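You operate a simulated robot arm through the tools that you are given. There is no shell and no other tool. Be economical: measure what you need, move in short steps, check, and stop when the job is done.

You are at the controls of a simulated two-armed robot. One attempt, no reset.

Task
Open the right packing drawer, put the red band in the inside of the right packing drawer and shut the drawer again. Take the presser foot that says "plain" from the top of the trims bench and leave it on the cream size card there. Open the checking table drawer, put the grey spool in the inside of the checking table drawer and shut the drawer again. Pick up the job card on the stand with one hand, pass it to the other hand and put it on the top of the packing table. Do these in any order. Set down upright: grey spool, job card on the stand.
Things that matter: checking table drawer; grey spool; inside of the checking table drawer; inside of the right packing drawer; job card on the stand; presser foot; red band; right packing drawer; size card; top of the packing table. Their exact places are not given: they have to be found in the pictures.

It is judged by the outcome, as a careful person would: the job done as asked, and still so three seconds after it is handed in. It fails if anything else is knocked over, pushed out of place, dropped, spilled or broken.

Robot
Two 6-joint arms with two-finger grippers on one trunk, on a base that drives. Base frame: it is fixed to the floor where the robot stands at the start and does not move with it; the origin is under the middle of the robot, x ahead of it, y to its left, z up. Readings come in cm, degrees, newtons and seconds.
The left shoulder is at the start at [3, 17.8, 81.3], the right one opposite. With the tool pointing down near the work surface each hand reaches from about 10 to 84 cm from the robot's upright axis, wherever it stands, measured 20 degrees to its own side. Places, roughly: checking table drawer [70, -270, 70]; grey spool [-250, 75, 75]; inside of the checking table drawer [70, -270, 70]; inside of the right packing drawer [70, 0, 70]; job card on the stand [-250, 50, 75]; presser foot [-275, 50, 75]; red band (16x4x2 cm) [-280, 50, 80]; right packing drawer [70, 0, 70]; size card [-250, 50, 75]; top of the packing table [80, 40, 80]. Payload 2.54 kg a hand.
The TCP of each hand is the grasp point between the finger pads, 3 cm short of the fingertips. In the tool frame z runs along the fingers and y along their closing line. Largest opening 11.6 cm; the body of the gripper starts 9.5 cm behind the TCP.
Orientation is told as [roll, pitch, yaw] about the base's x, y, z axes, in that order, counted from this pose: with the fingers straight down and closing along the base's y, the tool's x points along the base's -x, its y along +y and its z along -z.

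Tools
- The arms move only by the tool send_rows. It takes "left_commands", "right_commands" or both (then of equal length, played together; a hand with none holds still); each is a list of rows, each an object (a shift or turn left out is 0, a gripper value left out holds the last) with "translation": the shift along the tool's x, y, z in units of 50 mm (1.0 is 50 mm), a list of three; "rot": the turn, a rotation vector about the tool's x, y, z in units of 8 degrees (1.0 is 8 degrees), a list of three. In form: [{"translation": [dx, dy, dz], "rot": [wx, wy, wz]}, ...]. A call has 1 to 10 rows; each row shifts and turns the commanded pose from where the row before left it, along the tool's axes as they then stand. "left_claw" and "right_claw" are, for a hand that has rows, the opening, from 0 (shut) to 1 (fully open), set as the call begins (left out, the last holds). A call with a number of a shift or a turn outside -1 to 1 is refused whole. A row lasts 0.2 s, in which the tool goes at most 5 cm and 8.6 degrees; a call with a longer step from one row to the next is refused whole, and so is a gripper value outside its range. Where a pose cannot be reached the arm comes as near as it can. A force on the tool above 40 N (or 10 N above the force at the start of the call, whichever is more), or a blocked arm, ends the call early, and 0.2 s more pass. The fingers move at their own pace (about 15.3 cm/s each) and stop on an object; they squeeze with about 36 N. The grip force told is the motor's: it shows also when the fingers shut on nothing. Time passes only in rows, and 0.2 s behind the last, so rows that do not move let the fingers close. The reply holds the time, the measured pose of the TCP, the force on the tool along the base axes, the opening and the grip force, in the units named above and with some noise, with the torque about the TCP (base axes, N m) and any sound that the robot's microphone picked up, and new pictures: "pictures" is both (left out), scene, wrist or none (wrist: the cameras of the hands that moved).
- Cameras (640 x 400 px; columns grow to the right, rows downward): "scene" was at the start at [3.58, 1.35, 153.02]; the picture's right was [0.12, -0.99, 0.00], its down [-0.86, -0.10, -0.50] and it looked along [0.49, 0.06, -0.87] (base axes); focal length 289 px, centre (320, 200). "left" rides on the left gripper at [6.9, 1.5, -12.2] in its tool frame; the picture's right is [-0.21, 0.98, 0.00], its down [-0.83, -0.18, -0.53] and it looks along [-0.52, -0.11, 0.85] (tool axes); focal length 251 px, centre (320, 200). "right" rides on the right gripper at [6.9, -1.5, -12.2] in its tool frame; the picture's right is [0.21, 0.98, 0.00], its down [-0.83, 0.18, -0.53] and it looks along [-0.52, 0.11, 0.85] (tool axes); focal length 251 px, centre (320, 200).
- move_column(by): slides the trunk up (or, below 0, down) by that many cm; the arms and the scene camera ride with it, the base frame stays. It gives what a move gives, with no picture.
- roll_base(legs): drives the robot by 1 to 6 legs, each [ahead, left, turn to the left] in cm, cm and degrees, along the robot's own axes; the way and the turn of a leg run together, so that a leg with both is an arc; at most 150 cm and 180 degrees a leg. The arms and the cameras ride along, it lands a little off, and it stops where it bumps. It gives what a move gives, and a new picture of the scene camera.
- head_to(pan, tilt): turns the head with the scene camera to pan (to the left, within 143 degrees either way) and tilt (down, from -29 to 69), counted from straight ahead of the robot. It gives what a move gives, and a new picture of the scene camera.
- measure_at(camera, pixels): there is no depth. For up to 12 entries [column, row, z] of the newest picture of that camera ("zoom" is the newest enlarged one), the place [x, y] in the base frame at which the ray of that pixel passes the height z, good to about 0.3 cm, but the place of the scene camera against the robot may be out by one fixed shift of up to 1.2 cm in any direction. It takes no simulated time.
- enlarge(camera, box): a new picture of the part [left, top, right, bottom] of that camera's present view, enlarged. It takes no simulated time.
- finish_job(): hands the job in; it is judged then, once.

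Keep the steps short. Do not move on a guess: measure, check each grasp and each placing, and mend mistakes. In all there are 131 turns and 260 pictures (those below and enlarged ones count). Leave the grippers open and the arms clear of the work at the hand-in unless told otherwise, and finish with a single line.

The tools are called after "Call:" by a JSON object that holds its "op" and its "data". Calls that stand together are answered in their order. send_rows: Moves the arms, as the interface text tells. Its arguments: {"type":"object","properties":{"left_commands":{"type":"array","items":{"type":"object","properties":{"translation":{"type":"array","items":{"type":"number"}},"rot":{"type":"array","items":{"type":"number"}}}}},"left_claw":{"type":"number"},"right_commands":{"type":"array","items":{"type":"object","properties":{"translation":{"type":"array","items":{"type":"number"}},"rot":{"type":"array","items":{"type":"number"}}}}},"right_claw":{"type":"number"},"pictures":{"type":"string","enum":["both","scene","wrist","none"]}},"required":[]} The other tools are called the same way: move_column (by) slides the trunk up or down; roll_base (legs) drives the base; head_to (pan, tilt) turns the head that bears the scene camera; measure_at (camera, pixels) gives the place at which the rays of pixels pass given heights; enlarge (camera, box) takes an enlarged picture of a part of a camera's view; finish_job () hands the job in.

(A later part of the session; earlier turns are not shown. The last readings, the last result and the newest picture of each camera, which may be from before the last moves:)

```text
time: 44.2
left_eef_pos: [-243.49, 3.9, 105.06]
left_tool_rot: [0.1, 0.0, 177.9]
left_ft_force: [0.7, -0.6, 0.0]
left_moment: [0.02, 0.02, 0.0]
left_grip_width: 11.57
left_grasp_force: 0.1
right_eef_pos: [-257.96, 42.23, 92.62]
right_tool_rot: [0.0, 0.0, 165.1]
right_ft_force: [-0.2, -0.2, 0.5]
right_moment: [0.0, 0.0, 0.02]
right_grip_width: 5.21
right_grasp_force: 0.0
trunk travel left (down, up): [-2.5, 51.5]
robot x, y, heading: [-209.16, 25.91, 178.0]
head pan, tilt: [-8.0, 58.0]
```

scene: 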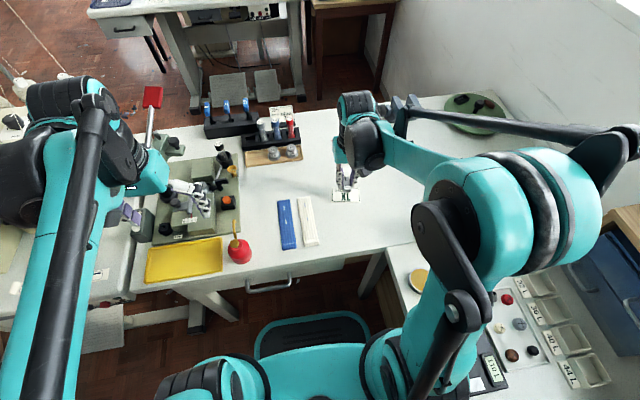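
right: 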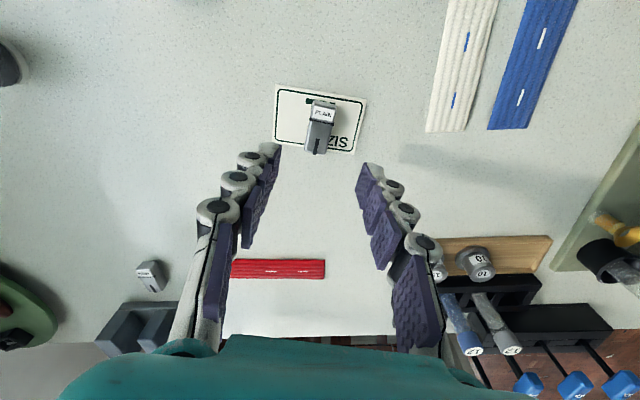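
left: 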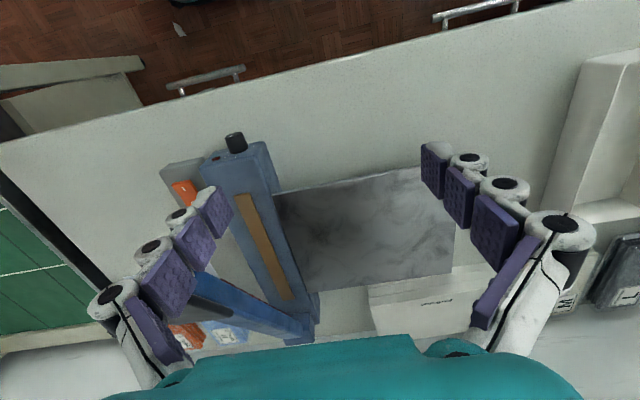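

Foot "PLAIN" lies on the cream card. Now I inspect the job card and spool.

Call:
{"op": "head_to", "data": {"pan": -28, "tilt": 58}}

Call:
{"op": "enlarge", "data": {"camera": "scene", "box": [300, 120, 460, 220]}}

Call:
{"op": "send_rows", "data": {"right_commands": [{"translation": [0.7, -0.6, -0.3], "rot": [0, 0, -0.8]}, {"translation": [0.7, -0.6, -0.3], "rot": [0, 0, -0.8]}, {"translation": [0.7, -0.5, -0.3]}], "right_claw": 0.6, "pictures": "both"}}

```text
time: 45.0
left_eef_pos: [-243.48, 3.9, 105.19]
left_tool_rot: [0.0, 0.0, 178.0]
left_ft_force: [-0.3, -0.3, -0.6]
left_moment: [0.03, 0.0, 0.0]
left_grip_width: 11.61
left_grasp_force: 0.1
right_eef_pos: [-258.05, 42.19, 92.6]
right_tool_rot: [0.0, 0.1, 165.1]
right_ft_force: [0.2, 0.0, -0.4]
right_moment: [0.0, 0.0, 0.0]
right_grip_width: 5.23
right_grasp_force: 0.0
trunk travel left (down, up): [-2.5, 51.5]
robot x, y, heading: [-208.98, 25.77, 178.0]
head pan, tilt: [-28.0, 58.0]
```

scene: 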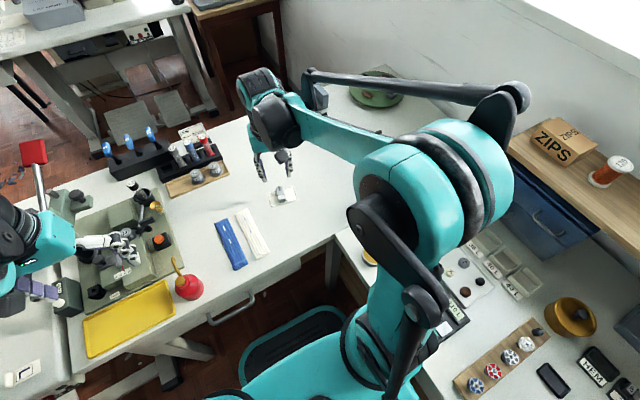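

```text
4.00 times, centred on (380, 170) of scene
```

zoom: 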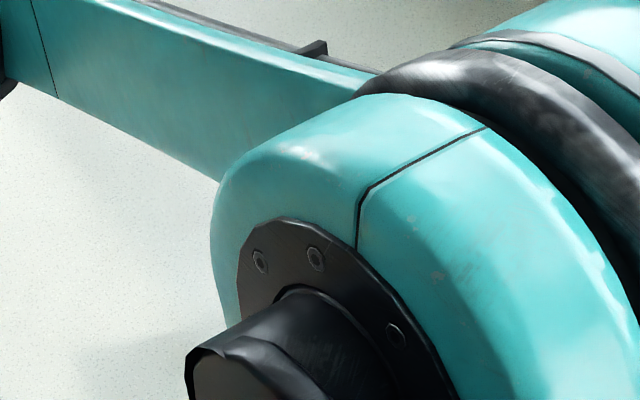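

```text
time: 45.8
left_eef_pos: [-243.34, 3.89, 105.18]
left_tool_rot: [-0.1, -0.1, 177.9]
left_ft_force: [0.3, -0.4, -0.3]
left_moment: [-0.03, 0.04, 0.0]
left_grip_width: 11.56
left_grasp_force: 0.1
right_eef_pos: [-246.06, 49.22, 97.13]
right_tool_rot: [0.0, -0.1, 177.9]
right_ft_force: [0.6, -0.1, 0.0]
right_moment: [0.03, 0.03, -0.03]
right_grip_width: 6.98
right_grasp_force: 0.1
trunk travel left (down, up): [-2.5, 51.5]
robot x, y, heading: [-208.75, 25.41, 177.7]
head pan, tilt: [-28.0, 58.0]
```

scene: 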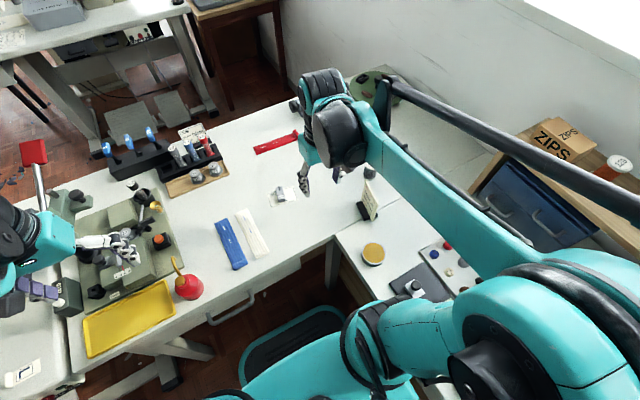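
right: 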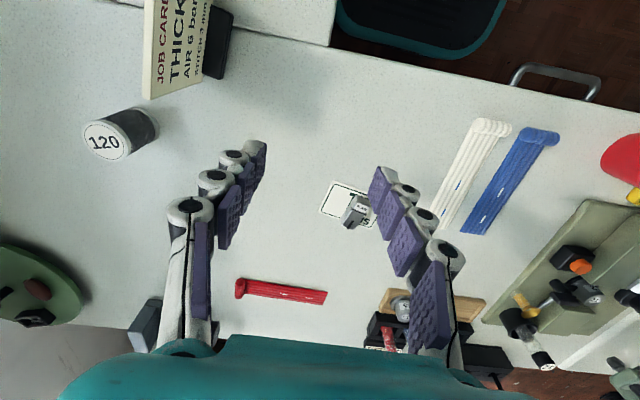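

Call:
{"op": "enlarge", "data": {"camera": "scene", "box": [330, 140, 420, 240]}}

Call:
{"op": "measure_at", "data": {"camera": "right", "pixels": [[228, 78, 80], [205, 77, 80], [235, 10, 80], [210, 0, 80], [143, 97, 90], [143, 97, 92], [105, 140, 86], [105, 140, 88]]}}

Call:
{"op": "measure_at", "data": {"camera": "scene", "pixels": [[369, 221, 80], [358, 204, 80], [365, 180, 90], [379, 202, 90], [370, 171, 87], [369, 176, 80]]}}

```text
4.00 times, centred on (375, 190) of scene
```

zoom: 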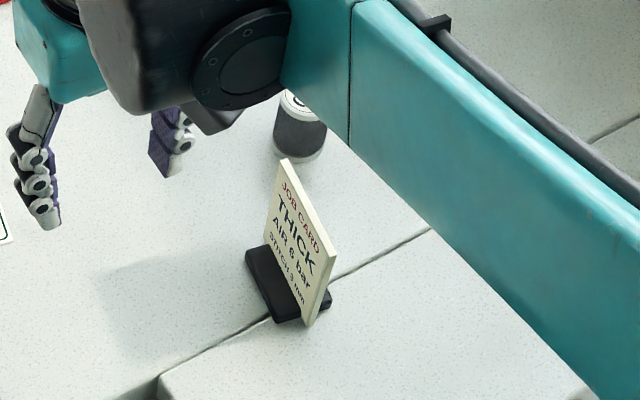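

```text
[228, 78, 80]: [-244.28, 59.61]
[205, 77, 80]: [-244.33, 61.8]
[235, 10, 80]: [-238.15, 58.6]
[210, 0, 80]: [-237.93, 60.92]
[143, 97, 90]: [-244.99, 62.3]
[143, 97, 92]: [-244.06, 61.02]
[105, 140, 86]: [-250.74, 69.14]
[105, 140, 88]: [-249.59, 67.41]
```

```text
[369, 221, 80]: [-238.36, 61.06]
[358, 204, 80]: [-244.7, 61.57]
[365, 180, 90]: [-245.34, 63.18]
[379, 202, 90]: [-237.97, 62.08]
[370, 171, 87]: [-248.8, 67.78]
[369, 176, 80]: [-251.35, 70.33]
```

Card plane runs nearly along x (≈-9°), at y≈62, x -245…-238. I bring the right hand above it, turned to match.

Call:
{"op": "send_rows", "data": {"right_commands": [{"translation": [0.2, -0.9, -0.3]}, {"translation": [0.2, -0.9, -0.3]}, {"translation": [0.11, -0.78, 0]}, {"rot": [0, 0, 0.87]}], "right_claw": 0.6, "pictures": "wrist"}}

```text
time: 46.8
left_eef_pos: [-243.54, 3.88, 105.1]
left_tool_rot: [0.0, 0.0, 177.9]
left_ft_force: [0.2, -0.5, 0.7]
left_moment: [0.0, -0.02, 0.01]
left_grip_width: 11.62
left_grasp_force: 0.1
right_eef_pos: [-243.27, 61.94, 100.07]
right_tool_rot: [0.0, 0.0, 170.9]
right_ft_force: [-0.3, 0.1, 0.0]
right_moment: [0.03, 0.0, 0.0]
right_grip_width: 6.96
right_grasp_force: 0.2
trunk travel left (down, up): [-2.5, 51.5]
robot x, y, heading: [-208.9, 25.49, 177.8]
head pan, tilt: [-28.0, 58.0]
```

right: 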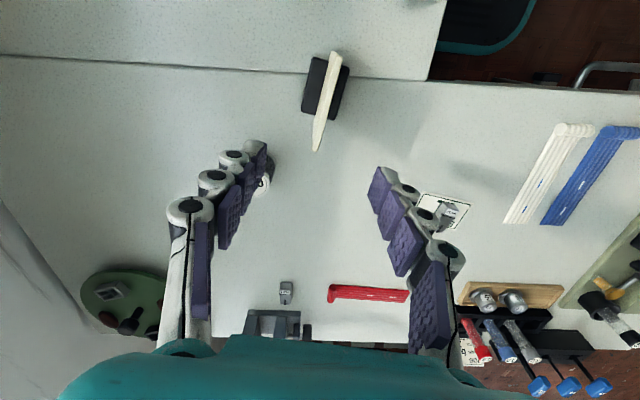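

Call:
{"op": "enlarge", "data": {"camera": "right", "box": [250, 30, 400, 210]}}

Call:
{"op": "measure_at", "data": {"camera": "right", "pixels": [[340, 54, 91], [318, 150, 91], [340, 54, 89], [318, 150, 89], [305, 110, 82], [338, 122, 82], [316, 57, 82], [263, 180, 87], [263, 190, 80]]}}

```text
2.22 times, centred on (325, 120) of right
```

zoom: 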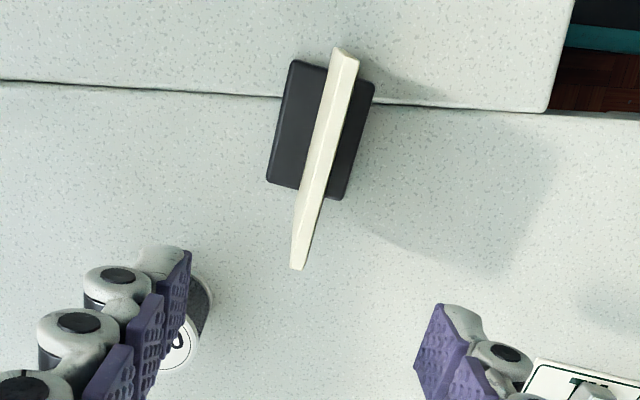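

```text
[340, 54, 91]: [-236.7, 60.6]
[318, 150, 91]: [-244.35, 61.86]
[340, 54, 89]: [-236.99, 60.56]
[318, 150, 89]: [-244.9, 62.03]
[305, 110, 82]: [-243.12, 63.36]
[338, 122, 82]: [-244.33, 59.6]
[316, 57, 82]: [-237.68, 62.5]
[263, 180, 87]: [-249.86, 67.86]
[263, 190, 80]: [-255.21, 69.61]
```

Call:
{"op": "send_rows", "data": {"right_commands": [{"translation": [0.1, 0.06, 0.8]}, {"translation": [0, 0, 0.9]}, {"translation": [0, 0, 0.41]}], "pictures": "wrist"}}

```text
time: 47.6
left_eef_pos: [-243.47, 3.98, 105.05]
left_tool_rot: [0.0, -0.1, 177.8]
left_ft_force: [0.4, 0.4, 0.7]
left_moment: [0.03, 0.01, 0.0]
left_grip_width: 11.58
left_grasp_force: 0.0
right_eef_pos: [-242.97, 61.61, 89.26]
right_tool_rot: [-0.1, 0.0, 170.9]
right_ft_force: [0.5, -0.2, 0.4]
right_moment: [0.0, 0.03, 0.0]
right_grip_width: 6.96
right_grasp_force: 0.0
trunk travel left (down, up): [-2.5, 51.5]
robot x, y, heading: [-208.99, 25.38, 178.1]
head pan, tilt: [-28.0, 58.0]
```

right: 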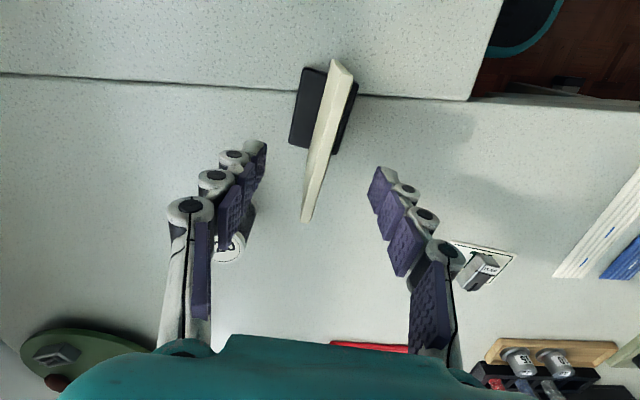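

Card between the fingers. I close and lift 1.5 cm to check.

Call:
{"op": "send_rows", "data": {"right_commands": [{}, {}, {}, {"translation": [0, 0, -0.3]}], "right_claw": 0, "pictures": "both"}}

Call:
{"op": "enlarge", "data": {"camera": "scene", "box": [310, 120, 430, 240]}}

```text
time: 48.6
left_eef_pos: [-243.53, 3.88, 105.15]
left_tool_rot: [-0.1, 0.1, 177.9]
left_ft_force: [0.5, -0.5, 0.1]
left_moment: [-0.02, 0.03, 0.0]
left_grip_width: 11.59
left_grasp_force: 0.0
right_eef_pos: [-242.92, 61.43, 90.81]
right_tool_rot: [0.0, 0.0, 170.9]
right_ft_force: [-0.4, -0.4, -0.6]
right_moment: [0.03, 0.03, 0.04]
right_grip_width: 0.61
right_grasp_force: 33.4
trunk travel left (down, up): [-2.5, 51.5]
robot x, y, heading: [-209.0, 25.53, 177.8]
head pan, tilt: [-28.0, 58.0]
```

scene: 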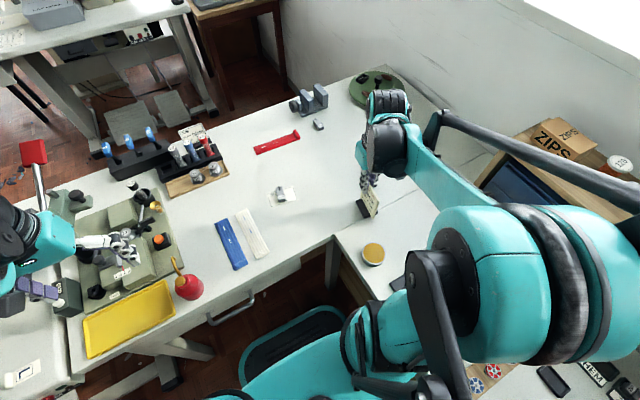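
right: 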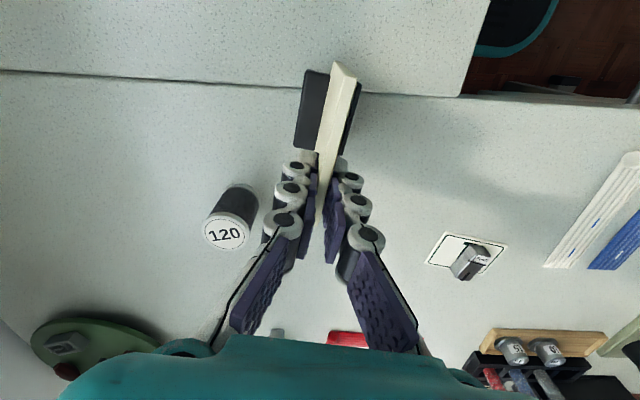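

```text
3.33 times, centred on (370, 180) of scene
```

zoom: 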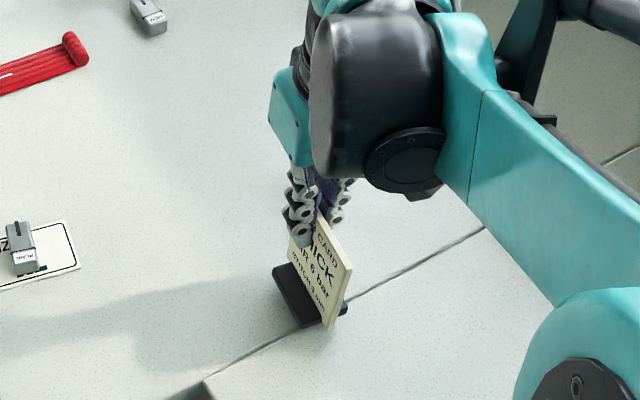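

The card lifts with its stand. I raise it 16 cm and bring it in front of the robot.

Call:
{"op": "send_rows", "data": {"right_commands": [{"translation": [0, 0, -1]}, {"translation": [0, 0, -1]}, {"translation": [0, 0, -1]}, {"translation": [-0.2, 0.9, -0.2]}, {"translation": [-0.3, 0.9, 0]}, {"translation": [-0.3, 0.9, 0]}, {"translation": [-0.3, 0.9, 0]}, {"translation": [-0.3, 0.9, 0]}, {"translation": [-0.3, 0.9, 0]}, {"translation": [-0.3, 0.9, 0]}], "pictures": "none"}}

Call:
{"op": "send_rows", "data": {"right_commands": [{"translation": [-0.3, 0.7, 0]}, {"rot": [0, 0, -0.87]}], "pictures": "none"}}

Call:
{"op": "head_to", "data": {"pan": 0, "tilt": 45}}

```text
time: 50.8
left_eef_pos: [-243.46, 3.87, 105.06]
left_tool_rot: [0.0, 0.0, 178.0]
left_ft_force: [0.4, 0.4, 0.2]
left_moment: [0.0, 0.01, -0.01]
left_grip_width: 11.6
left_grasp_force: 0.0
right_eef_pos: [-257.72, 31.98, 106.71]
right_tool_rot: [-0.1, 0.1, 170.9]
right_ft_force: [0.3, 0.5, -0.3]
right_moment: [0.0, -0.02, 0.02]
right_grip_width: 0.59
right_grasp_force: 33.9
trunk travel left (down, up): [-2.5, 51.5]
robot x, y, heading: [-208.76, 25.57, 178.1]
head pan, tilt: [-28.0, 58.0]
```

```text
time: 51.4
left_eef_pos: [-243.47, 3.91, 105.13]
left_tool_rot: [0.0, 0.0, 177.9]
left_ft_force: [-0.6, -0.2, 1.2]
left_moment: [0.01, 0.03, -0.03]
left_grip_width: 11.58
left_grasp_force: 0.0
right_eef_pos: [-259.57, 28.85, 106.68]
right_tool_rot: [0.0, 0.0, 177.9]
right_ft_force: [-0.1, -0.3, -1.2]
right_moment: [0.0, 0.01, 0.02]
right_grip_width: 0.62
right_grasp_force: 34.0
trunk travel left (down, up): [-2.5, 51.5]
robot x, y, heading: [-209.16, 26.03, 178.1]
head pan, tilt: [-28.0, 58.0]
```

```text
time: 52.4
left_eef_pos: [-243.49, 3.89, 105.05]
left_tool_rot: [0.0, 0.0, 178.0]
left_ft_force: [0.8, -0.1, -0.1]
left_moment: [0.01, 0.0, 0.02]
left_grip_width: 11.61
left_grasp_force: 0.0
right_eef_pos: [-259.66, 28.73, 106.74]
right_tool_rot: [0.0, 0.0, 177.9]
right_ft_force: [0.1, 0.5, -1.5]
right_moment: [-0.02, 0.0, 0.0]
right_grip_width: 0.6
right_grasp_force: 33.1
trunk travel left (down, up): [-2.5, 51.5]
robot x, y, heading: [-209.07, 25.93, 177.8]
head pan, tilt: [0.0, 45.0]
```

scene: 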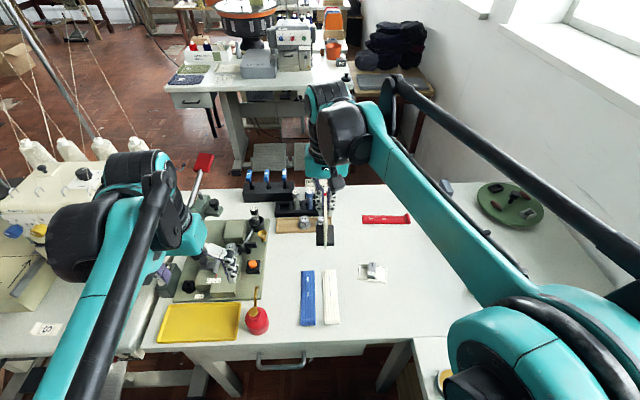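

Now the left hand: I turn it to point forward-down (60° pitch) while moving right to the card's near side.

Call:
{"op": "send_rows", "data": {"left_commands": [{"translation": [0, -0.6, 0], "rot": [0, -0.94, 0]}, {"translation": [0, -0.6, 0], "rot": [0, -0.94, 0]}, {"translation": [0, -0.6, 0], "rot": [0, -0.94, 0]}, {"translation": [0, -0.6, 0], "rot": [0, -0.94, 0]}, {"translation": [0, -0.6, 0], "rot": [0, -0.94, 0]}, {"translation": [0, -0.6, 0], "rot": [0, -0.94, 0]}, {"translation": [0, -0.6, 0], "rot": [0, -0.94, 0]}, {"translation": [0, -0.6, 0], "rot": [0, -0.94, 0]}], "pictures": "both"}}

```text
time: 54.1
left_eef_pos: [-242.62, 27.99, 105.29]
left_tool_rot: [0.0, -60.4, 177.9]
left_ft_force: [0.1, 0.6, 0.2]
left_moment: [-0.03, 0.01, 0.02]
left_grip_width: 11.58
left_grasp_force: 0.1
right_eef_pos: [-259.73, 28.82, 106.71]
right_tool_rot: [0.1, 0.0, 177.9]
right_ft_force: [-0.3, 0.5, -0.7]
right_moment: [0.01, -0.01, 0.03]
right_grip_width: 0.6
right_grasp_force: 33.3
trunk travel left (down, up): [-2.5, 51.5]
robot x, y, heading: [-209.01, 25.78, 178.0]
head pan, tilt: [0.0, 45.0]
```

scene: 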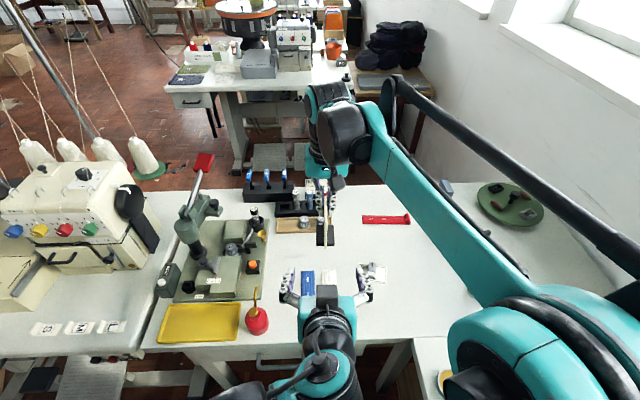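
left: 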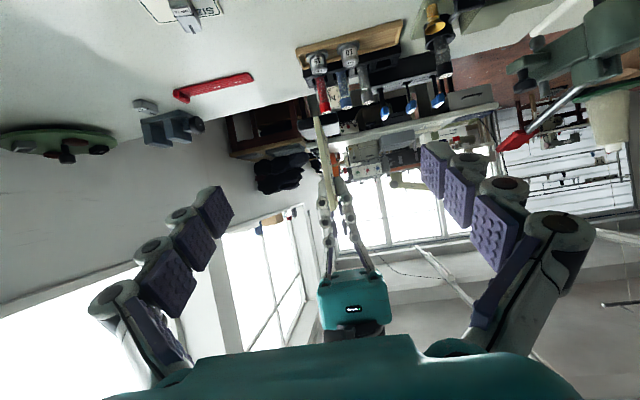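

Reached. I reduce the pitch to 52°, approach most of the way and look.

Call:
{"op": "send_rows", "data": {"left_commands": [{"translation": [0, -0.13, 0], "rot": [0, 1, 0]}, {"translation": [-0.38, 0, 0.74]}, {"translation": [-0.38, 0, 0.74]}], "pictures": "both"}}

Call:
{"op": "enlarge", "data": {"camera": "scene", "box": [250, 180, 410, 300]}}

```text
time: 55.0
left_eef_pos: [-250.96, 28.9, 103.59]
left_tool_rot: [0.0, -52.1, 177.9]
left_ft_force: [-0.3, -1.2, -0.4]
left_moment: [-0.01, -0.01, -0.02]
left_grip_width: 11.59
left_grasp_force: 0.0
right_eef_pos: [-259.77, 28.92, 106.7]
right_tool_rot: [0.0, 0.0, 178.0]
right_ft_force: [0.2, 0.3, -0.7]
right_moment: [-0.02, 0.0, 0.03]
right_grip_width: 0.61
right_grasp_force: 33.0
trunk travel left (down, up): [-2.5, 51.5]
robot x, y, heading: [-209.08, 25.92, 177.8]
head pan, tilt: [0.0, 45.0]
```

scene: 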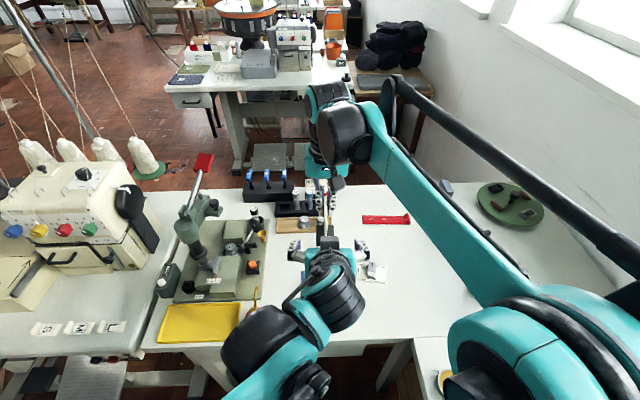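
left: 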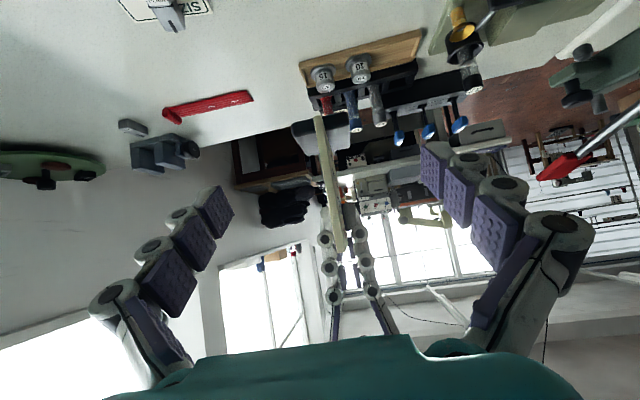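

```text
3.33 times, centred on (330, 240) of scene
```

zoom: 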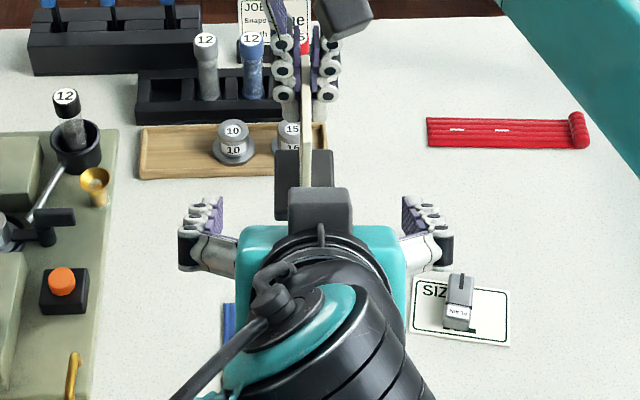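

Card edge is centred between the left fingers. I advance the last 4 cm and close.

Call:
{"op": "send_rows", "data": {"left_commands": [{"translation": [-0.39, 0.04, 0.69]}], "pictures": "wrist"}}

Call:
{"op": "send_rows", "data": {"left_commands": [{}, {}, {}, {}], "left_claw": 0, "pictures": "both"}}

```text
time: 55.4
left_eef_pos: [-254.73, 29.18, 102.85]
left_tool_rot: [0.1, -52.1, 177.8]
left_ft_force: [-0.3, 0.4, -0.6]
left_moment: [-0.01, 0.0, 0.04]
left_grip_width: 11.57
left_grasp_force: 0.0
right_eef_pos: [-259.91, 28.96, 106.79]
right_tool_rot: [0.0, 0.1, 177.8]
right_ft_force: [-1.3, -0.8, -0.5]
right_moment: [-0.02, -0.04, 0.03]
right_grip_width: 0.58
right_grasp_force: 34.0
trunk travel left (down, up): [-2.5, 51.5]
robot x, y, heading: [-209.08, 25.64, 177.8]
head pan, tilt: [0.0, 45.0]
```

left: 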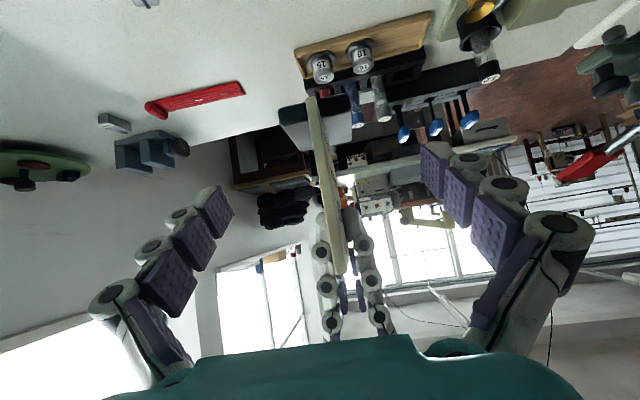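

```text
time: 56.4
left_eef_pos: [-254.67, 28.86, 102.94]
left_tool_rot: [0.2, -52.1, 177.9]
left_ft_force: [-6.1, -26.2, -1.2]
left_moment: [0.17, -0.02, 0.78]
left_grip_width: 0.61
left_grasp_force: 33.8
right_eef_pos: [-259.75, 28.9, 106.7]
right_tool_rot: [-0.2, 0.1, 177.8]
right_ft_force: [6.0, 25.9, 1.8]
right_moment: [0.79, -0.26, 0.5]
right_grip_width: 0.6
right_grasp_force: 34.4
trunk travel left (down, up): [-2.5, 51.5]
robot x, y, heading: [-208.94, 25.77, 178.0]
head pan, tilt: [0.0, 45.0]
```

scene: 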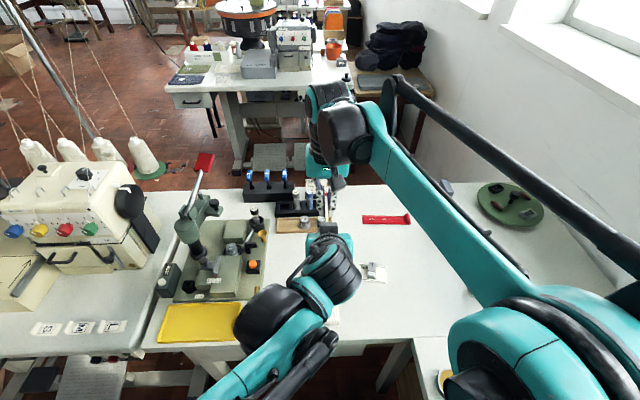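
left: 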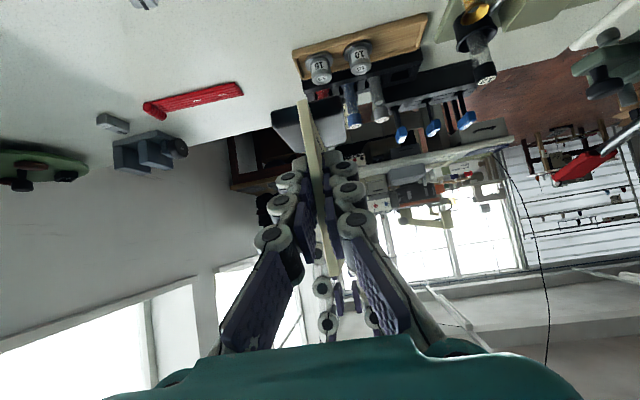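

Both hold; a 26 N side strain shows. I shift the left 3 mm to relax it, then open the right.

Call:
{"op": "send_rows", "data": {"left_commands": [{"translation": [0, 0.06, 0]}, {}], "pictures": "none"}}

Call:
{"op": "send_rows", "data": {"right_commands": [{}, {}], "right_claw": 0.35, "pictures": "none"}}

Call:
{"op": "send_rows", "data": {"right_commands": [{"translation": [0, 0, -0.6]}, {"translation": [0, 0, -1]}, {"translation": [0, 0, -0.6]}], "pictures": "both"}}

Call:
{"op": "enlarge", "data": {"camera": "left", "box": [220, 60, 420, 280]}}

```text
time: 57.0
left_eef_pos: [-254.59, 28.7, 102.83]
left_tool_rot: [0.0, -52.1, 177.9]
left_ft_force: [-5.5, -14.4, -3.8]
left_moment: [0.07, -0.13, 0.48]
left_grip_width: 0.61
left_grasp_force: 34.1
right_eef_pos: [-259.81, 28.86, 106.73]
right_tool_rot: [0.0, 0.1, 177.9]
right_ft_force: [5.2, 15.1, 3.5]
right_moment: [0.51, -0.24, 0.26]
right_grip_width: 0.62
right_grasp_force: 34.1
trunk travel left (down, up): [-2.5, 51.5]
robot x, y, heading: [-208.96, 25.82, 178.1]
head pan, tilt: [0.0, 45.0]
```

```text
time: 57.5
left_eef_pos: [-254.5, 28.66, 102.95]
left_tool_rot: [0.1, -52.2, 178.0]
left_ft_force: [0.0, 0.5, 0.2]
left_moment: [-0.01, -0.03, -0.02]
left_grip_width: 0.59
left_grasp_force: 33.0
right_eef_pos: [-259.67, 28.71, 106.69]
right_tool_rot: [0.0, 0.1, 177.9]
right_ft_force: [0.2, -0.4, -0.3]
right_moment: [0.0, 0.0, -0.01]
right_grip_width: 4.09
right_grasp_force: 0.1
trunk travel left (down, up): [-2.5, 51.5]
robot x, y, heading: [-208.92, 25.99, 178.1]
head pan, tilt: [0.0, 45.0]
```

```text
time: 58.4
left_eef_pos: [-254.63, 28.73, 102.94]
left_tool_rot: [-0.1, -52.3, 177.9]
left_ft_force: [-1.0, -0.1, 0.0]
left_moment: [-0.02, -0.06, 0.03]
left_grip_width: 0.59
left_grasp_force: 33.2
right_eef_pos: [-259.7, 28.76, 117.93]
right_tool_rot: [0.0, 0.0, 178.0]
right_ft_force: [0.4, -0.3, -0.2]
right_moment: [-0.01, -0.01, 0.0]
right_grip_width: 4.08
right_grasp_force: 0.1
trunk travel left (down, up): [-2.5, 51.5]
robot x, y, heading: [-208.82, 25.85, 177.9]
head pan, tilt: [0.0, 45.0]
```

scene: 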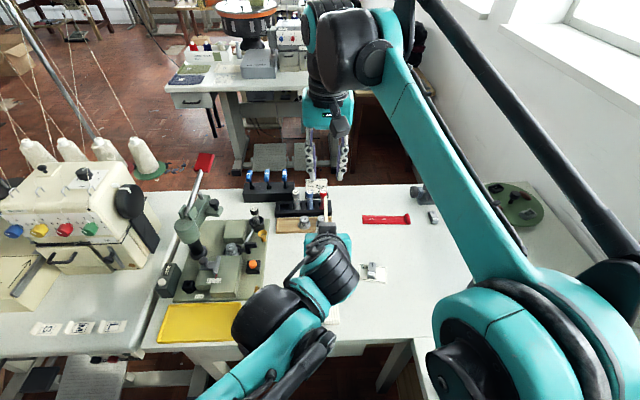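
right: 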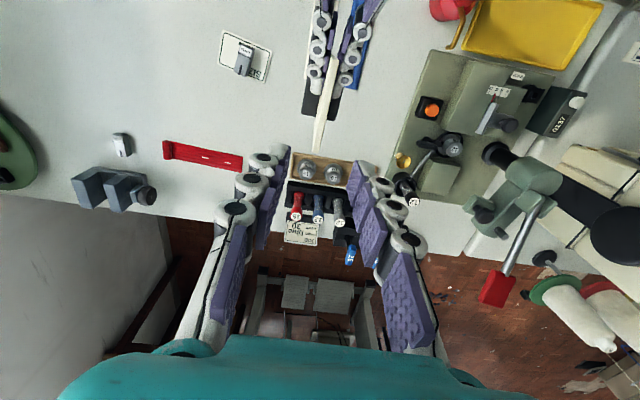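

```text
1.82 times, centred on (320, 170) of left
```

zoom: 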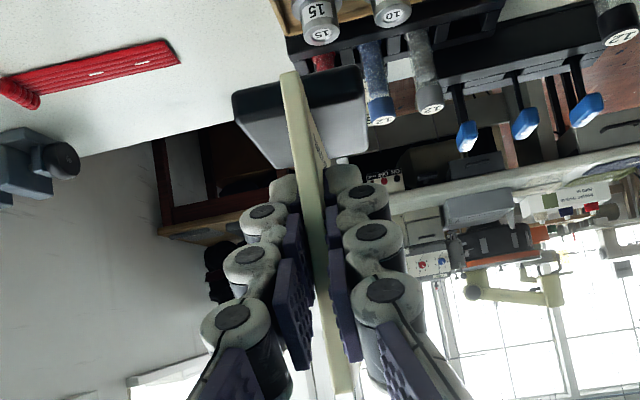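

Handover done; the left hand holds card and stand upright. Now the right hand goes above the red band and turns 90°.

Call:
{"op": "send_rows", "data": {"right_commands": [{"translation": [-0.59, -0.69, 0.3]}, {"translation": [-0.59, -0.69, 0.3]}, {"translation": [-0.59, -0.69, 0.3]}, {"translation": [-0.59, -0.69, 0.3]}, {"translation": [-0.59, -0.69, 0.3]}, {"translation": [-0.59, -0.69, 0.3]}], "right_claw": 0.7, "pictures": "none"}}

Call:
{"op": "send_rows", "data": {"right_commands": [{"rot": [0, 0, 1]}, {"rot": [0, 0, 1]}, {"rot": [0, 0, 1]}, {"rot": [0, 0, 1]}, {"rot": [0, 0, 1]}, {"rot": [0, 0, 1]}, {"rot": [0, 0, 1]}, {"rot": [0, 0, 1]}, {"rot": [0, 0, 1]}, {"rot": [0, 0, 1]}], "pictures": "both"}}

```text
time: 59.8
left_eef_pos: [-254.72, 28.71, 102.83]
left_tool_rot: [0.1, -52.1, 177.8]
left_ft_force: [-0.3, 0.5, 0.0]
left_moment: [-0.02, -0.03, 0.02]
left_grip_width: 0.6
left_grasp_force: 33.1
right_eef_pos: [-277.01, 50.39, 108.8]
right_tool_rot: [0.0, 0.1, 177.9]
right_ft_force: [-0.2, 0.4, 0.4]
right_moment: [-0.05, -0.03, -0.02]
right_grip_width: 8.12
right_grasp_force: 0.0
trunk travel left (down, up): [-2.5, 51.5]
robot x, y, heading: [-208.91, 25.75, 177.9]
head pan, tilt: [0.0, 45.0]
```

```text
time: 62.0
left_eef_pos: [-254.59, 28.61, 102.85]
left_tool_rot: [0.1, -52.2, 177.9]
left_ft_force: [-0.4, 0.6, 1.8]
left_moment: [0.02, -0.02, 0.02]
left_grip_width: 0.58
left_grasp_force: 33.7
right_eef_pos: [-276.63, 50.17, 108.81]
right_tool_rot: [0.1, 0.0, 97.7]
right_ft_force: [-0.5, -0.5, -0.7]
right_moment: [-0.01, -0.01, 0.01]
right_grip_width: 8.12
right_grasp_force: 0.0
trunk travel left (down, up): [-2.5, 51.5]
robot x, y, heading: [-208.88, 25.5, 177.9]
head pan, tilt: [0.0, 45.0]
```

scene: 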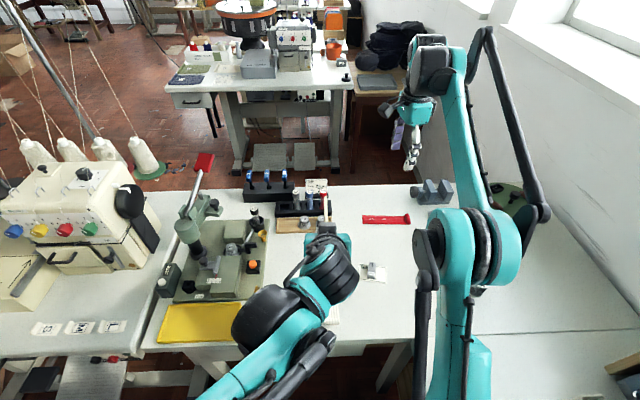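
right: 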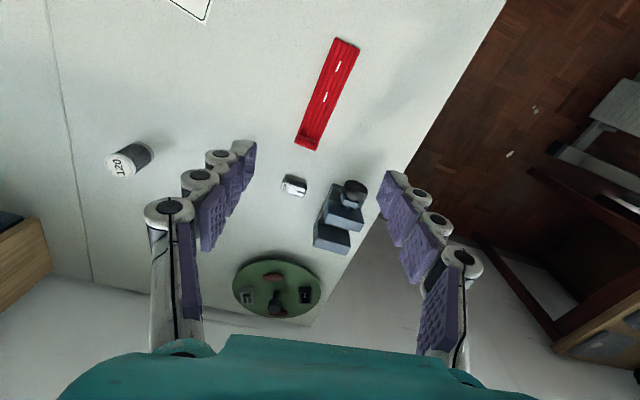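

Call:
{"op": "measure_at", "data": {"camera": "right", "pixels": [[333, 37, 81], [360, 47, 81], [295, 143, 82], [318, 151, 82], [327, 92, 81], [294, 178, 82], [325, 225, 84], [353, 183, 84]]}}

```text
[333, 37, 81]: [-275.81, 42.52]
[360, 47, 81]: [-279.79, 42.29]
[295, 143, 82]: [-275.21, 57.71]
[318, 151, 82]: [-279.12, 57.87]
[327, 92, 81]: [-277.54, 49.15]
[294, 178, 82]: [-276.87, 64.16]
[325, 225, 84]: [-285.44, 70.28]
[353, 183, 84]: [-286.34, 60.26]
```

Band centre (-277.5,50), long axis along y. I finish the turn and descend in two stages.

Call:
{"op": "send_rows", "data": {"right_commands": [{"rot": [0, 0, 0.62]}, {"rot": [0, 0, 0.62]}, {"translation": [0.14, 0.17, 0.8]}, {"translation": [0, 0, 1]}, {"translation": [0, 0, 1]}, {"translation": [0, 0, 1]}, {"translation": [0, 0, 0.6]}], "pictures": "both"}}

```text
time: 63.5
left_eef_pos: [-254.58, 28.56, 102.95]
left_tool_rot: [0.1, -52.2, 177.9]
left_ft_force: [0.1, 0.4, 0.2]
left_moment: [0.0, -0.01, 0.01]
left_grip_width: 0.61
left_grasp_force: 33.9
right_eef_pos: [-277.5, 49.43, 86.81]
right_tool_rot: [0.0, -0.1, 88.0]
right_ft_force: [-0.2, -0.8, 0.2]
right_moment: [-0.01, 0.03, -0.01]
right_grip_width: 8.09
right_grasp_force: 0.2
trunk travel left (down, up): [-2.5, 51.5]
robot x, y, heading: [-209.04, 25.72, 178.1]
head pan, tilt: [0.0, 45.0]
```

scene: 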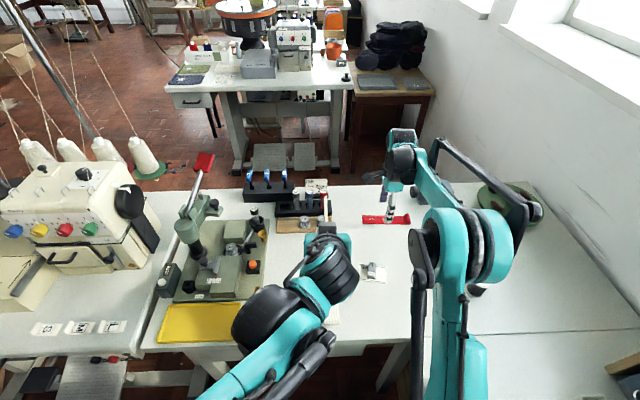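
right: 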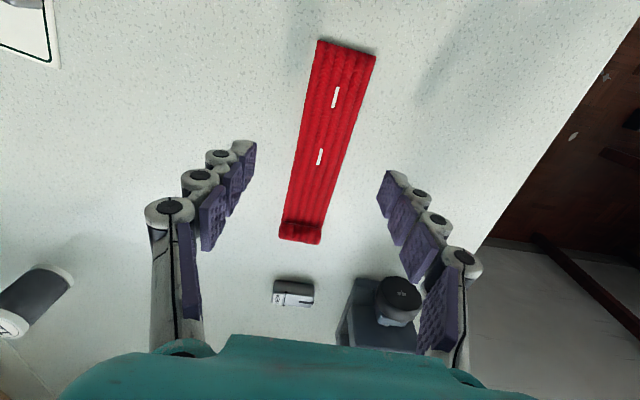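

Call:
{"op": "send_rows", "data": {"right_commands": [{"translation": [0, 0, 0.4]}, {"translation": [0, 0, 0.33]}], "pictures": "none"}}

Call:
{"op": "send_rows", "data": {"right_commands": [{}, {}, {}], "right_claw": 0, "pictures": "wrist"}}

```text
time: 64.2
left_eef_pos: [-254.66, 28.67, 103.07]
left_tool_rot: [0.1, -52.1, 178.0]
left_ft_force: [0.0, -1.0, 0.6]
left_moment: [0.01, -0.03, 0.02]
left_grip_width: 0.6
left_grasp_force: 33.4
right_eef_pos: [-277.55, 49.37, 83.37]
right_tool_rot: [0.0, 0.0, 88.1]
right_ft_force: [0.0, 0.7, 0.5]
right_moment: [0.02, -0.03, 0.02]
right_grip_width: 8.12
right_grasp_force: 0.1
trunk travel left (down, up): [-2.5, 51.5]
robot x, y, heading: [-208.84, 25.8, 177.9]
head pan, tilt: [0.0, 45.0]
```

```text
time: 65.0
left_eef_pos: [-254.56, 28.71, 102.91]
left_tool_rot: [0.1, -52.3, 178.0]
left_ft_force: [0.2, 0.0, -0.2]
left_moment: [0.01, -0.01, -0.03]
left_grip_width: 0.61
left_grasp_force: 33.4
right_eef_pos: [-277.58, 49.45, 83.35]
right_tool_rot: [0.0, 0.0, 88.0]
right_ft_force: [0.6, -0.6, 3.4]
right_moment: [0.05, -0.02, 0.02]
right_grip_width: 0.6
right_grasp_force: 28.2
trunk travel left (down, up): [-2.5, 51.5]
robot x, y, heading: [-208.74, 25.48, 178.2]
head pan, tilt: [0.0, 45.0]
```

right: 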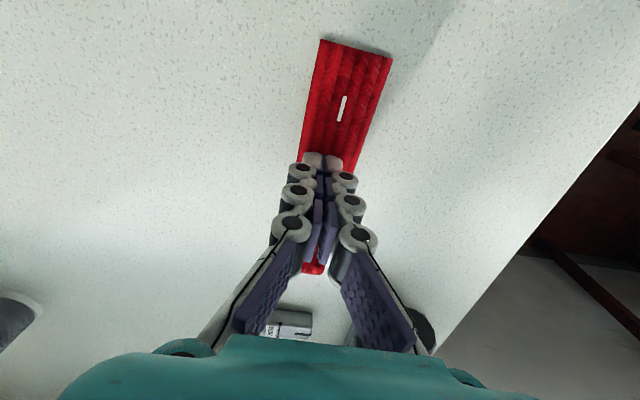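

Gripper shut to 0.6 cm: the band is soft. I lift to check whether it is pinched.

Call:
{"op": "send_rows", "data": {"right_commands": [{"translation": [0, 0, -0.8]}, {"translation": [0, 0, -0.6]}], "pictures": "both"}}

Call:
{"op": "enlarge", "data": {"camera": "scene", "box": [340, 150, 460, 250]}}

```text
time: 65.5
left_eef_pos: [-254.67, 28.64, 102.93]
left_tool_rot: [0.0, -52.2, 177.9]
left_ft_force: [-0.3, 0.2, -0.4]
left_moment: [0.02, 0.01, -0.01]
left_grip_width: 0.59
left_grasp_force: 34.0
right_eef_pos: [-277.45, 49.64, 90.33]
right_tool_rot: [0.0, 0.0, 88.0]
right_ft_force: [0.2, 0.2, -0.2]
right_moment: [-0.01, 0.0, 0.01]
right_grip_width: 0.0
right_grasp_force: 28.5
trunk travel left (down, up): [-2.5, 51.5]
robot x, y, heading: [-208.65, 25.73, 177.8]
head pan, tilt: [0.0, 45.0]
```

scene: 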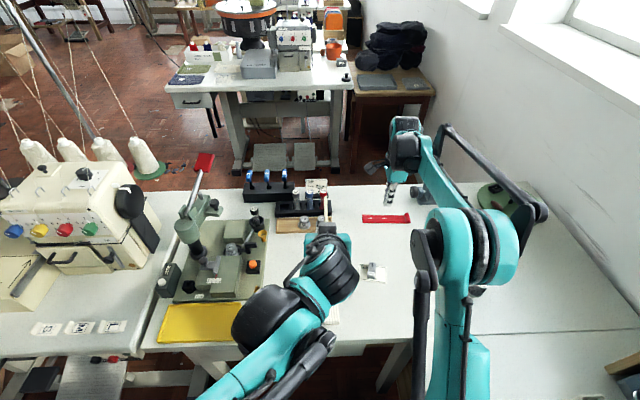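
right: 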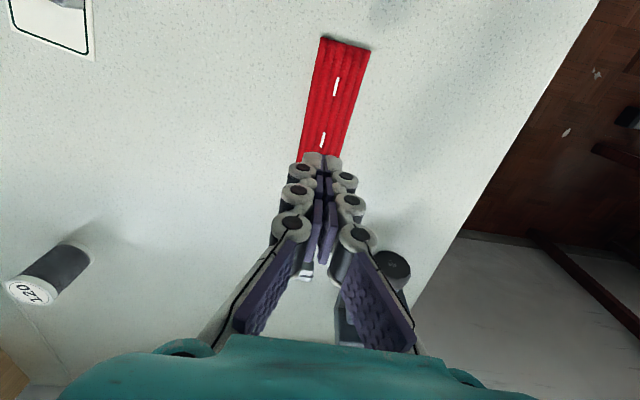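

```text
4.00 times, centred on (400, 200) of scene
```

zoom: 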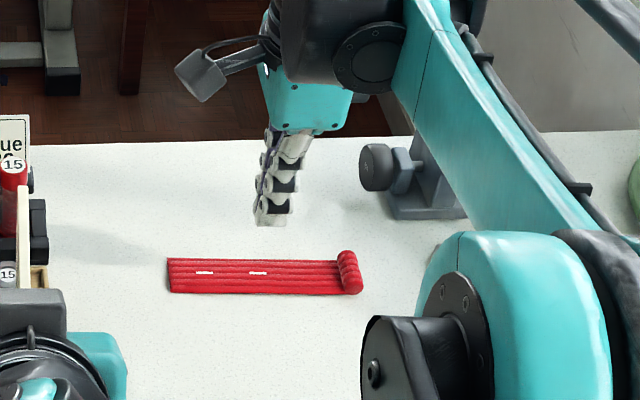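

It slid off: the flat part is too thin, but the rolled end (y≈56–58) is ~2 cm thick. I turn back 90° and go above that roll to pinch it along y.

Call:
{"op": "send_rows", "data": {"right_commands": [{"translation": [0, 0, -0.8], "rot": [0, 0, -1]}, {"rot": [0, 0, -1]}, {"rot": [0, 0, -1]}, {"rot": [0, 0, -1]}, {"rot": [0, 0, -1]}, {"rot": [0, 0, -1]}, {"rot": [0, 0, -1]}, {"rot": [0, 0, -1]}, {"rot": [0, 0, -1]}, {"rot": [0, 0, -1]}], "right_claw": 0.45, "pictures": "none"}}

Call:
{"op": "send_rows", "data": {"right_commands": [{"rot": [0, 0, -1]}, {"translation": [0, -0.75, 0], "rot": [0, 0, -0.25]}, {"translation": [0, -0.75, 0]}], "pictures": "wrist"}}

```text
time: 67.8
left_eef_pos: [-254.68, 28.66, 102.99]
left_tool_rot: [-0.1, -52.2, 178.0]
left_ft_force: [-0.8, -0.3, 0.4]
left_moment: [0.02, -0.04, 0.01]
left_grip_width: 0.61
left_grasp_force: 33.3
right_eef_pos: [-277.78, 49.56, 94.25]
right_tool_rot: [0.0, 0.0, 168.1]
right_ft_force: [0.7, 0.0, 0.8]
right_moment: [0.0, 0.0, -0.03]
right_grip_width: 5.23
right_grasp_force: 0.0
trunk travel left (down, up): [-2.5, 51.5]
robot x, y, heading: [-208.9, 25.24, 177.8]
head pan, tilt: [0.0, 45.0]
```

```text
time: 68.5
left_eef_pos: [-254.63, 28.77, 102.96]
left_tool_rot: [0.2, -52.2, 178.0]
left_ft_force: [0.2, 0.3, -0.9]
left_moment: [0.0, -0.02, 0.0]
left_grip_width: 0.61
left_grasp_force: 33.3
right_eef_pos: [-277.26, 57.11, 93.96]
right_tool_rot: [0.0, 0.0, 178.1]
right_ft_force: [0.1, 0.0, -1.0]
right_moment: [-0.02, -0.03, 0.03]
right_grip_width: 5.24
right_grasp_force: 0.1
trunk travel left (down, up): [-2.5, 51.5]
robot x, y, heading: [-208.97, 25.45, 178.1]
head pan, tilt: [0.0, 45.0]
```

right: 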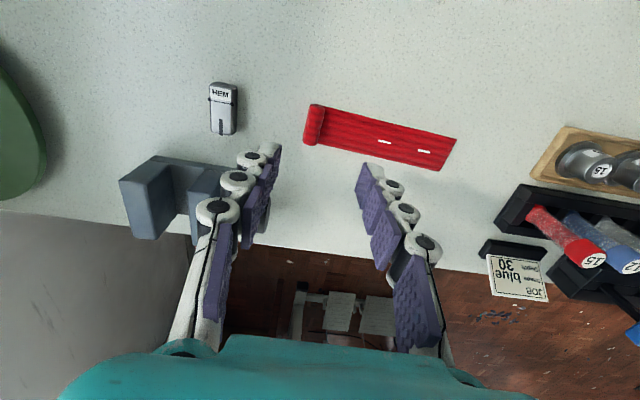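

Call:
{"op": "measure_at", "data": {"camera": "right", "pixels": [[318, 106, 81], [308, 142, 81], [315, 124, 81.5], [457, 139, 80], [440, 170, 80], [240, 165, 86], [222, 200, 86], [237, 128, 81], [260, 130, 80]]}}

```text
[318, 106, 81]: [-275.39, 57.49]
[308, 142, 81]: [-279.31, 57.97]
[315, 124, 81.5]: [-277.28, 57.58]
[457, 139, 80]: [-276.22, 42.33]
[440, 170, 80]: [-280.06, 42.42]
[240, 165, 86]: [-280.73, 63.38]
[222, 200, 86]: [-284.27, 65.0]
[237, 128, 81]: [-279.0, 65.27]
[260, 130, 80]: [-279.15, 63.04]
```

Call:
{"op": "send_rows", "data": {"right_commands": [{"translation": [0, -0.05, 0.9]}, {"translation": [0, 0, 0.8]}, {"translation": [0, 0, 0.48]}, {}], "pictures": "wrist"}}

Call:
{"op": "send_rows", "data": {"right_commands": [{}, {}, {}, {"translation": [0, 0, -0.6]}], "right_claw": 0, "pictures": "both"}}

```text
time: 69.5
left_eef_pos: [-254.55, 28.67, 102.98]
left_tool_rot: [-0.1, -52.1, 177.9]
left_ft_force: [-0.7, -0.1, -0.5]
left_moment: [0.01, -0.02, 0.02]
left_grip_width: 0.58
left_grasp_force: 33.9
right_eef_pos: [-277.39, 57.17, 83.34]
right_tool_rot: [0.0, 0.0, 178.0]
right_ft_force: [-2.0, -0.7, 8.3]
right_moment: [-0.3, 0.04, -0.1]
right_grip_width: 5.45
right_grasp_force: 1.9
trunk travel left (down, up): [-2.5, 51.5]
robot x, y, heading: [-208.9, 25.46, 177.6]
head pan, tilt: [0.0, 45.0]
```

right: 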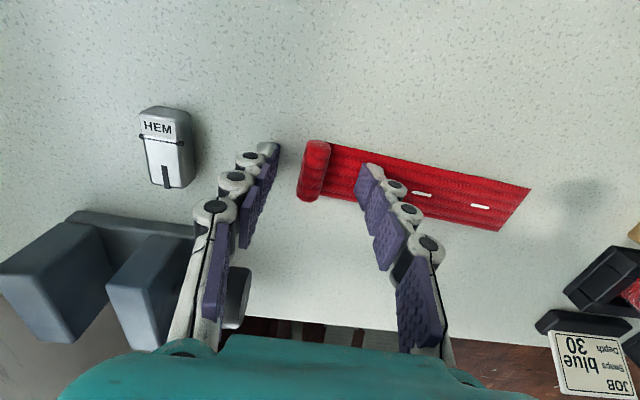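

```text
time: 70.5
left_eef_pos: [-254.51, 28.59, 103.02]
left_tool_rot: [0.0, -52.1, 177.9]
left_ft_force: [0.4, -0.8, 0.5]
left_moment: [0.02, -0.01, 0.0]
left_grip_width: 0.58
left_grasp_force: 33.1
right_eef_pos: [-277.28, 57.1, 86.29]
right_tool_rot: [0.0, 0.1, 178.0]
right_ft_force: [-0.2, -1.5, -0.2]
right_moment: [0.01, 0.03, 0.0]
right_grip_width: 1.47
right_grasp_force: 36.5
trunk travel left (down, up): [-2.5, 51.5]
robot x, y, heading: [-209.01, 25.69, 177.6]
head pan, tilt: [0.0, 45.0]
```

scene: 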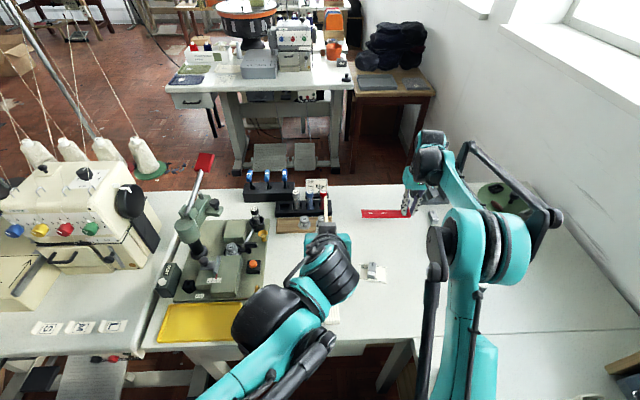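
right: 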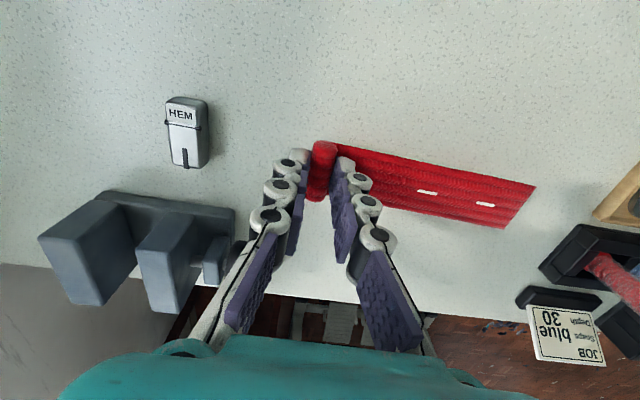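

Band held and rigid (1.5 cm). I raise and retract both hands for driving.

Call:
{"op": "send_rows", "data": {"right_commands": [{"translation": [0, 0, -1]}, {"translation": [0, 0, -1]}, {"translation": [0, 0, -1]}, {"translation": [0.6, 0, -0.7]}, {"translation": [1, 0, 0]}, {"translation": [1, 0, 0]}, {"translation": [0.6, 0, 0]}], "left_commands": [{"translation": [0, 0, 0]}, {"translation": [0, 0.8, 0]}, {"translation": [0, 0.8, 0]}, {"translation": [0, 0.8, 0]}, {"translation": [0, 0.6, 0]}, {}, {}], "pictures": "scene"}}

```text
time: 72.2
left_eef_pos: [-255.19, 13.6, 103.0]
left_tool_rot: [0.1, -52.2, 177.8]
left_ft_force: [-0.6, 0.9, 0.4]
left_moment: [-0.01, 0.0, 0.0]
left_grip_width: 0.63
left_grasp_force: 33.4
right_eef_pos: [-261.01, 56.87, 104.72]
right_tool_rot: [0.0, 0.0, 178.0]
right_ft_force: [0.1, 0.5, 0.1]
right_moment: [0.02, 0.01, -0.01]
right_grip_width: 1.46
right_grasp_force: 36.0
trunk travel left (down, up): [-2.5, 51.5]
robot x, y, heading: [-209.14, 25.69, 178.0]
head pan, tilt: [0.0, 45.0]
```

scene: 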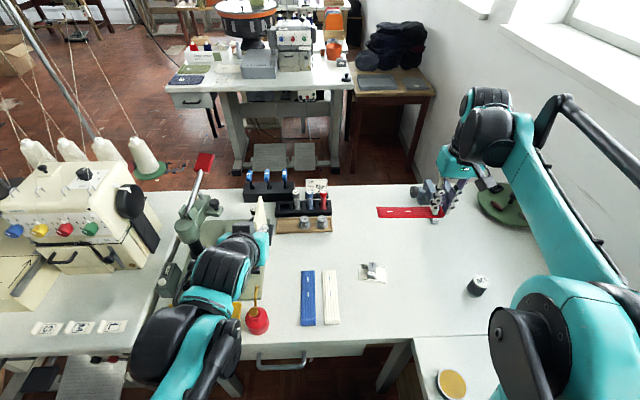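

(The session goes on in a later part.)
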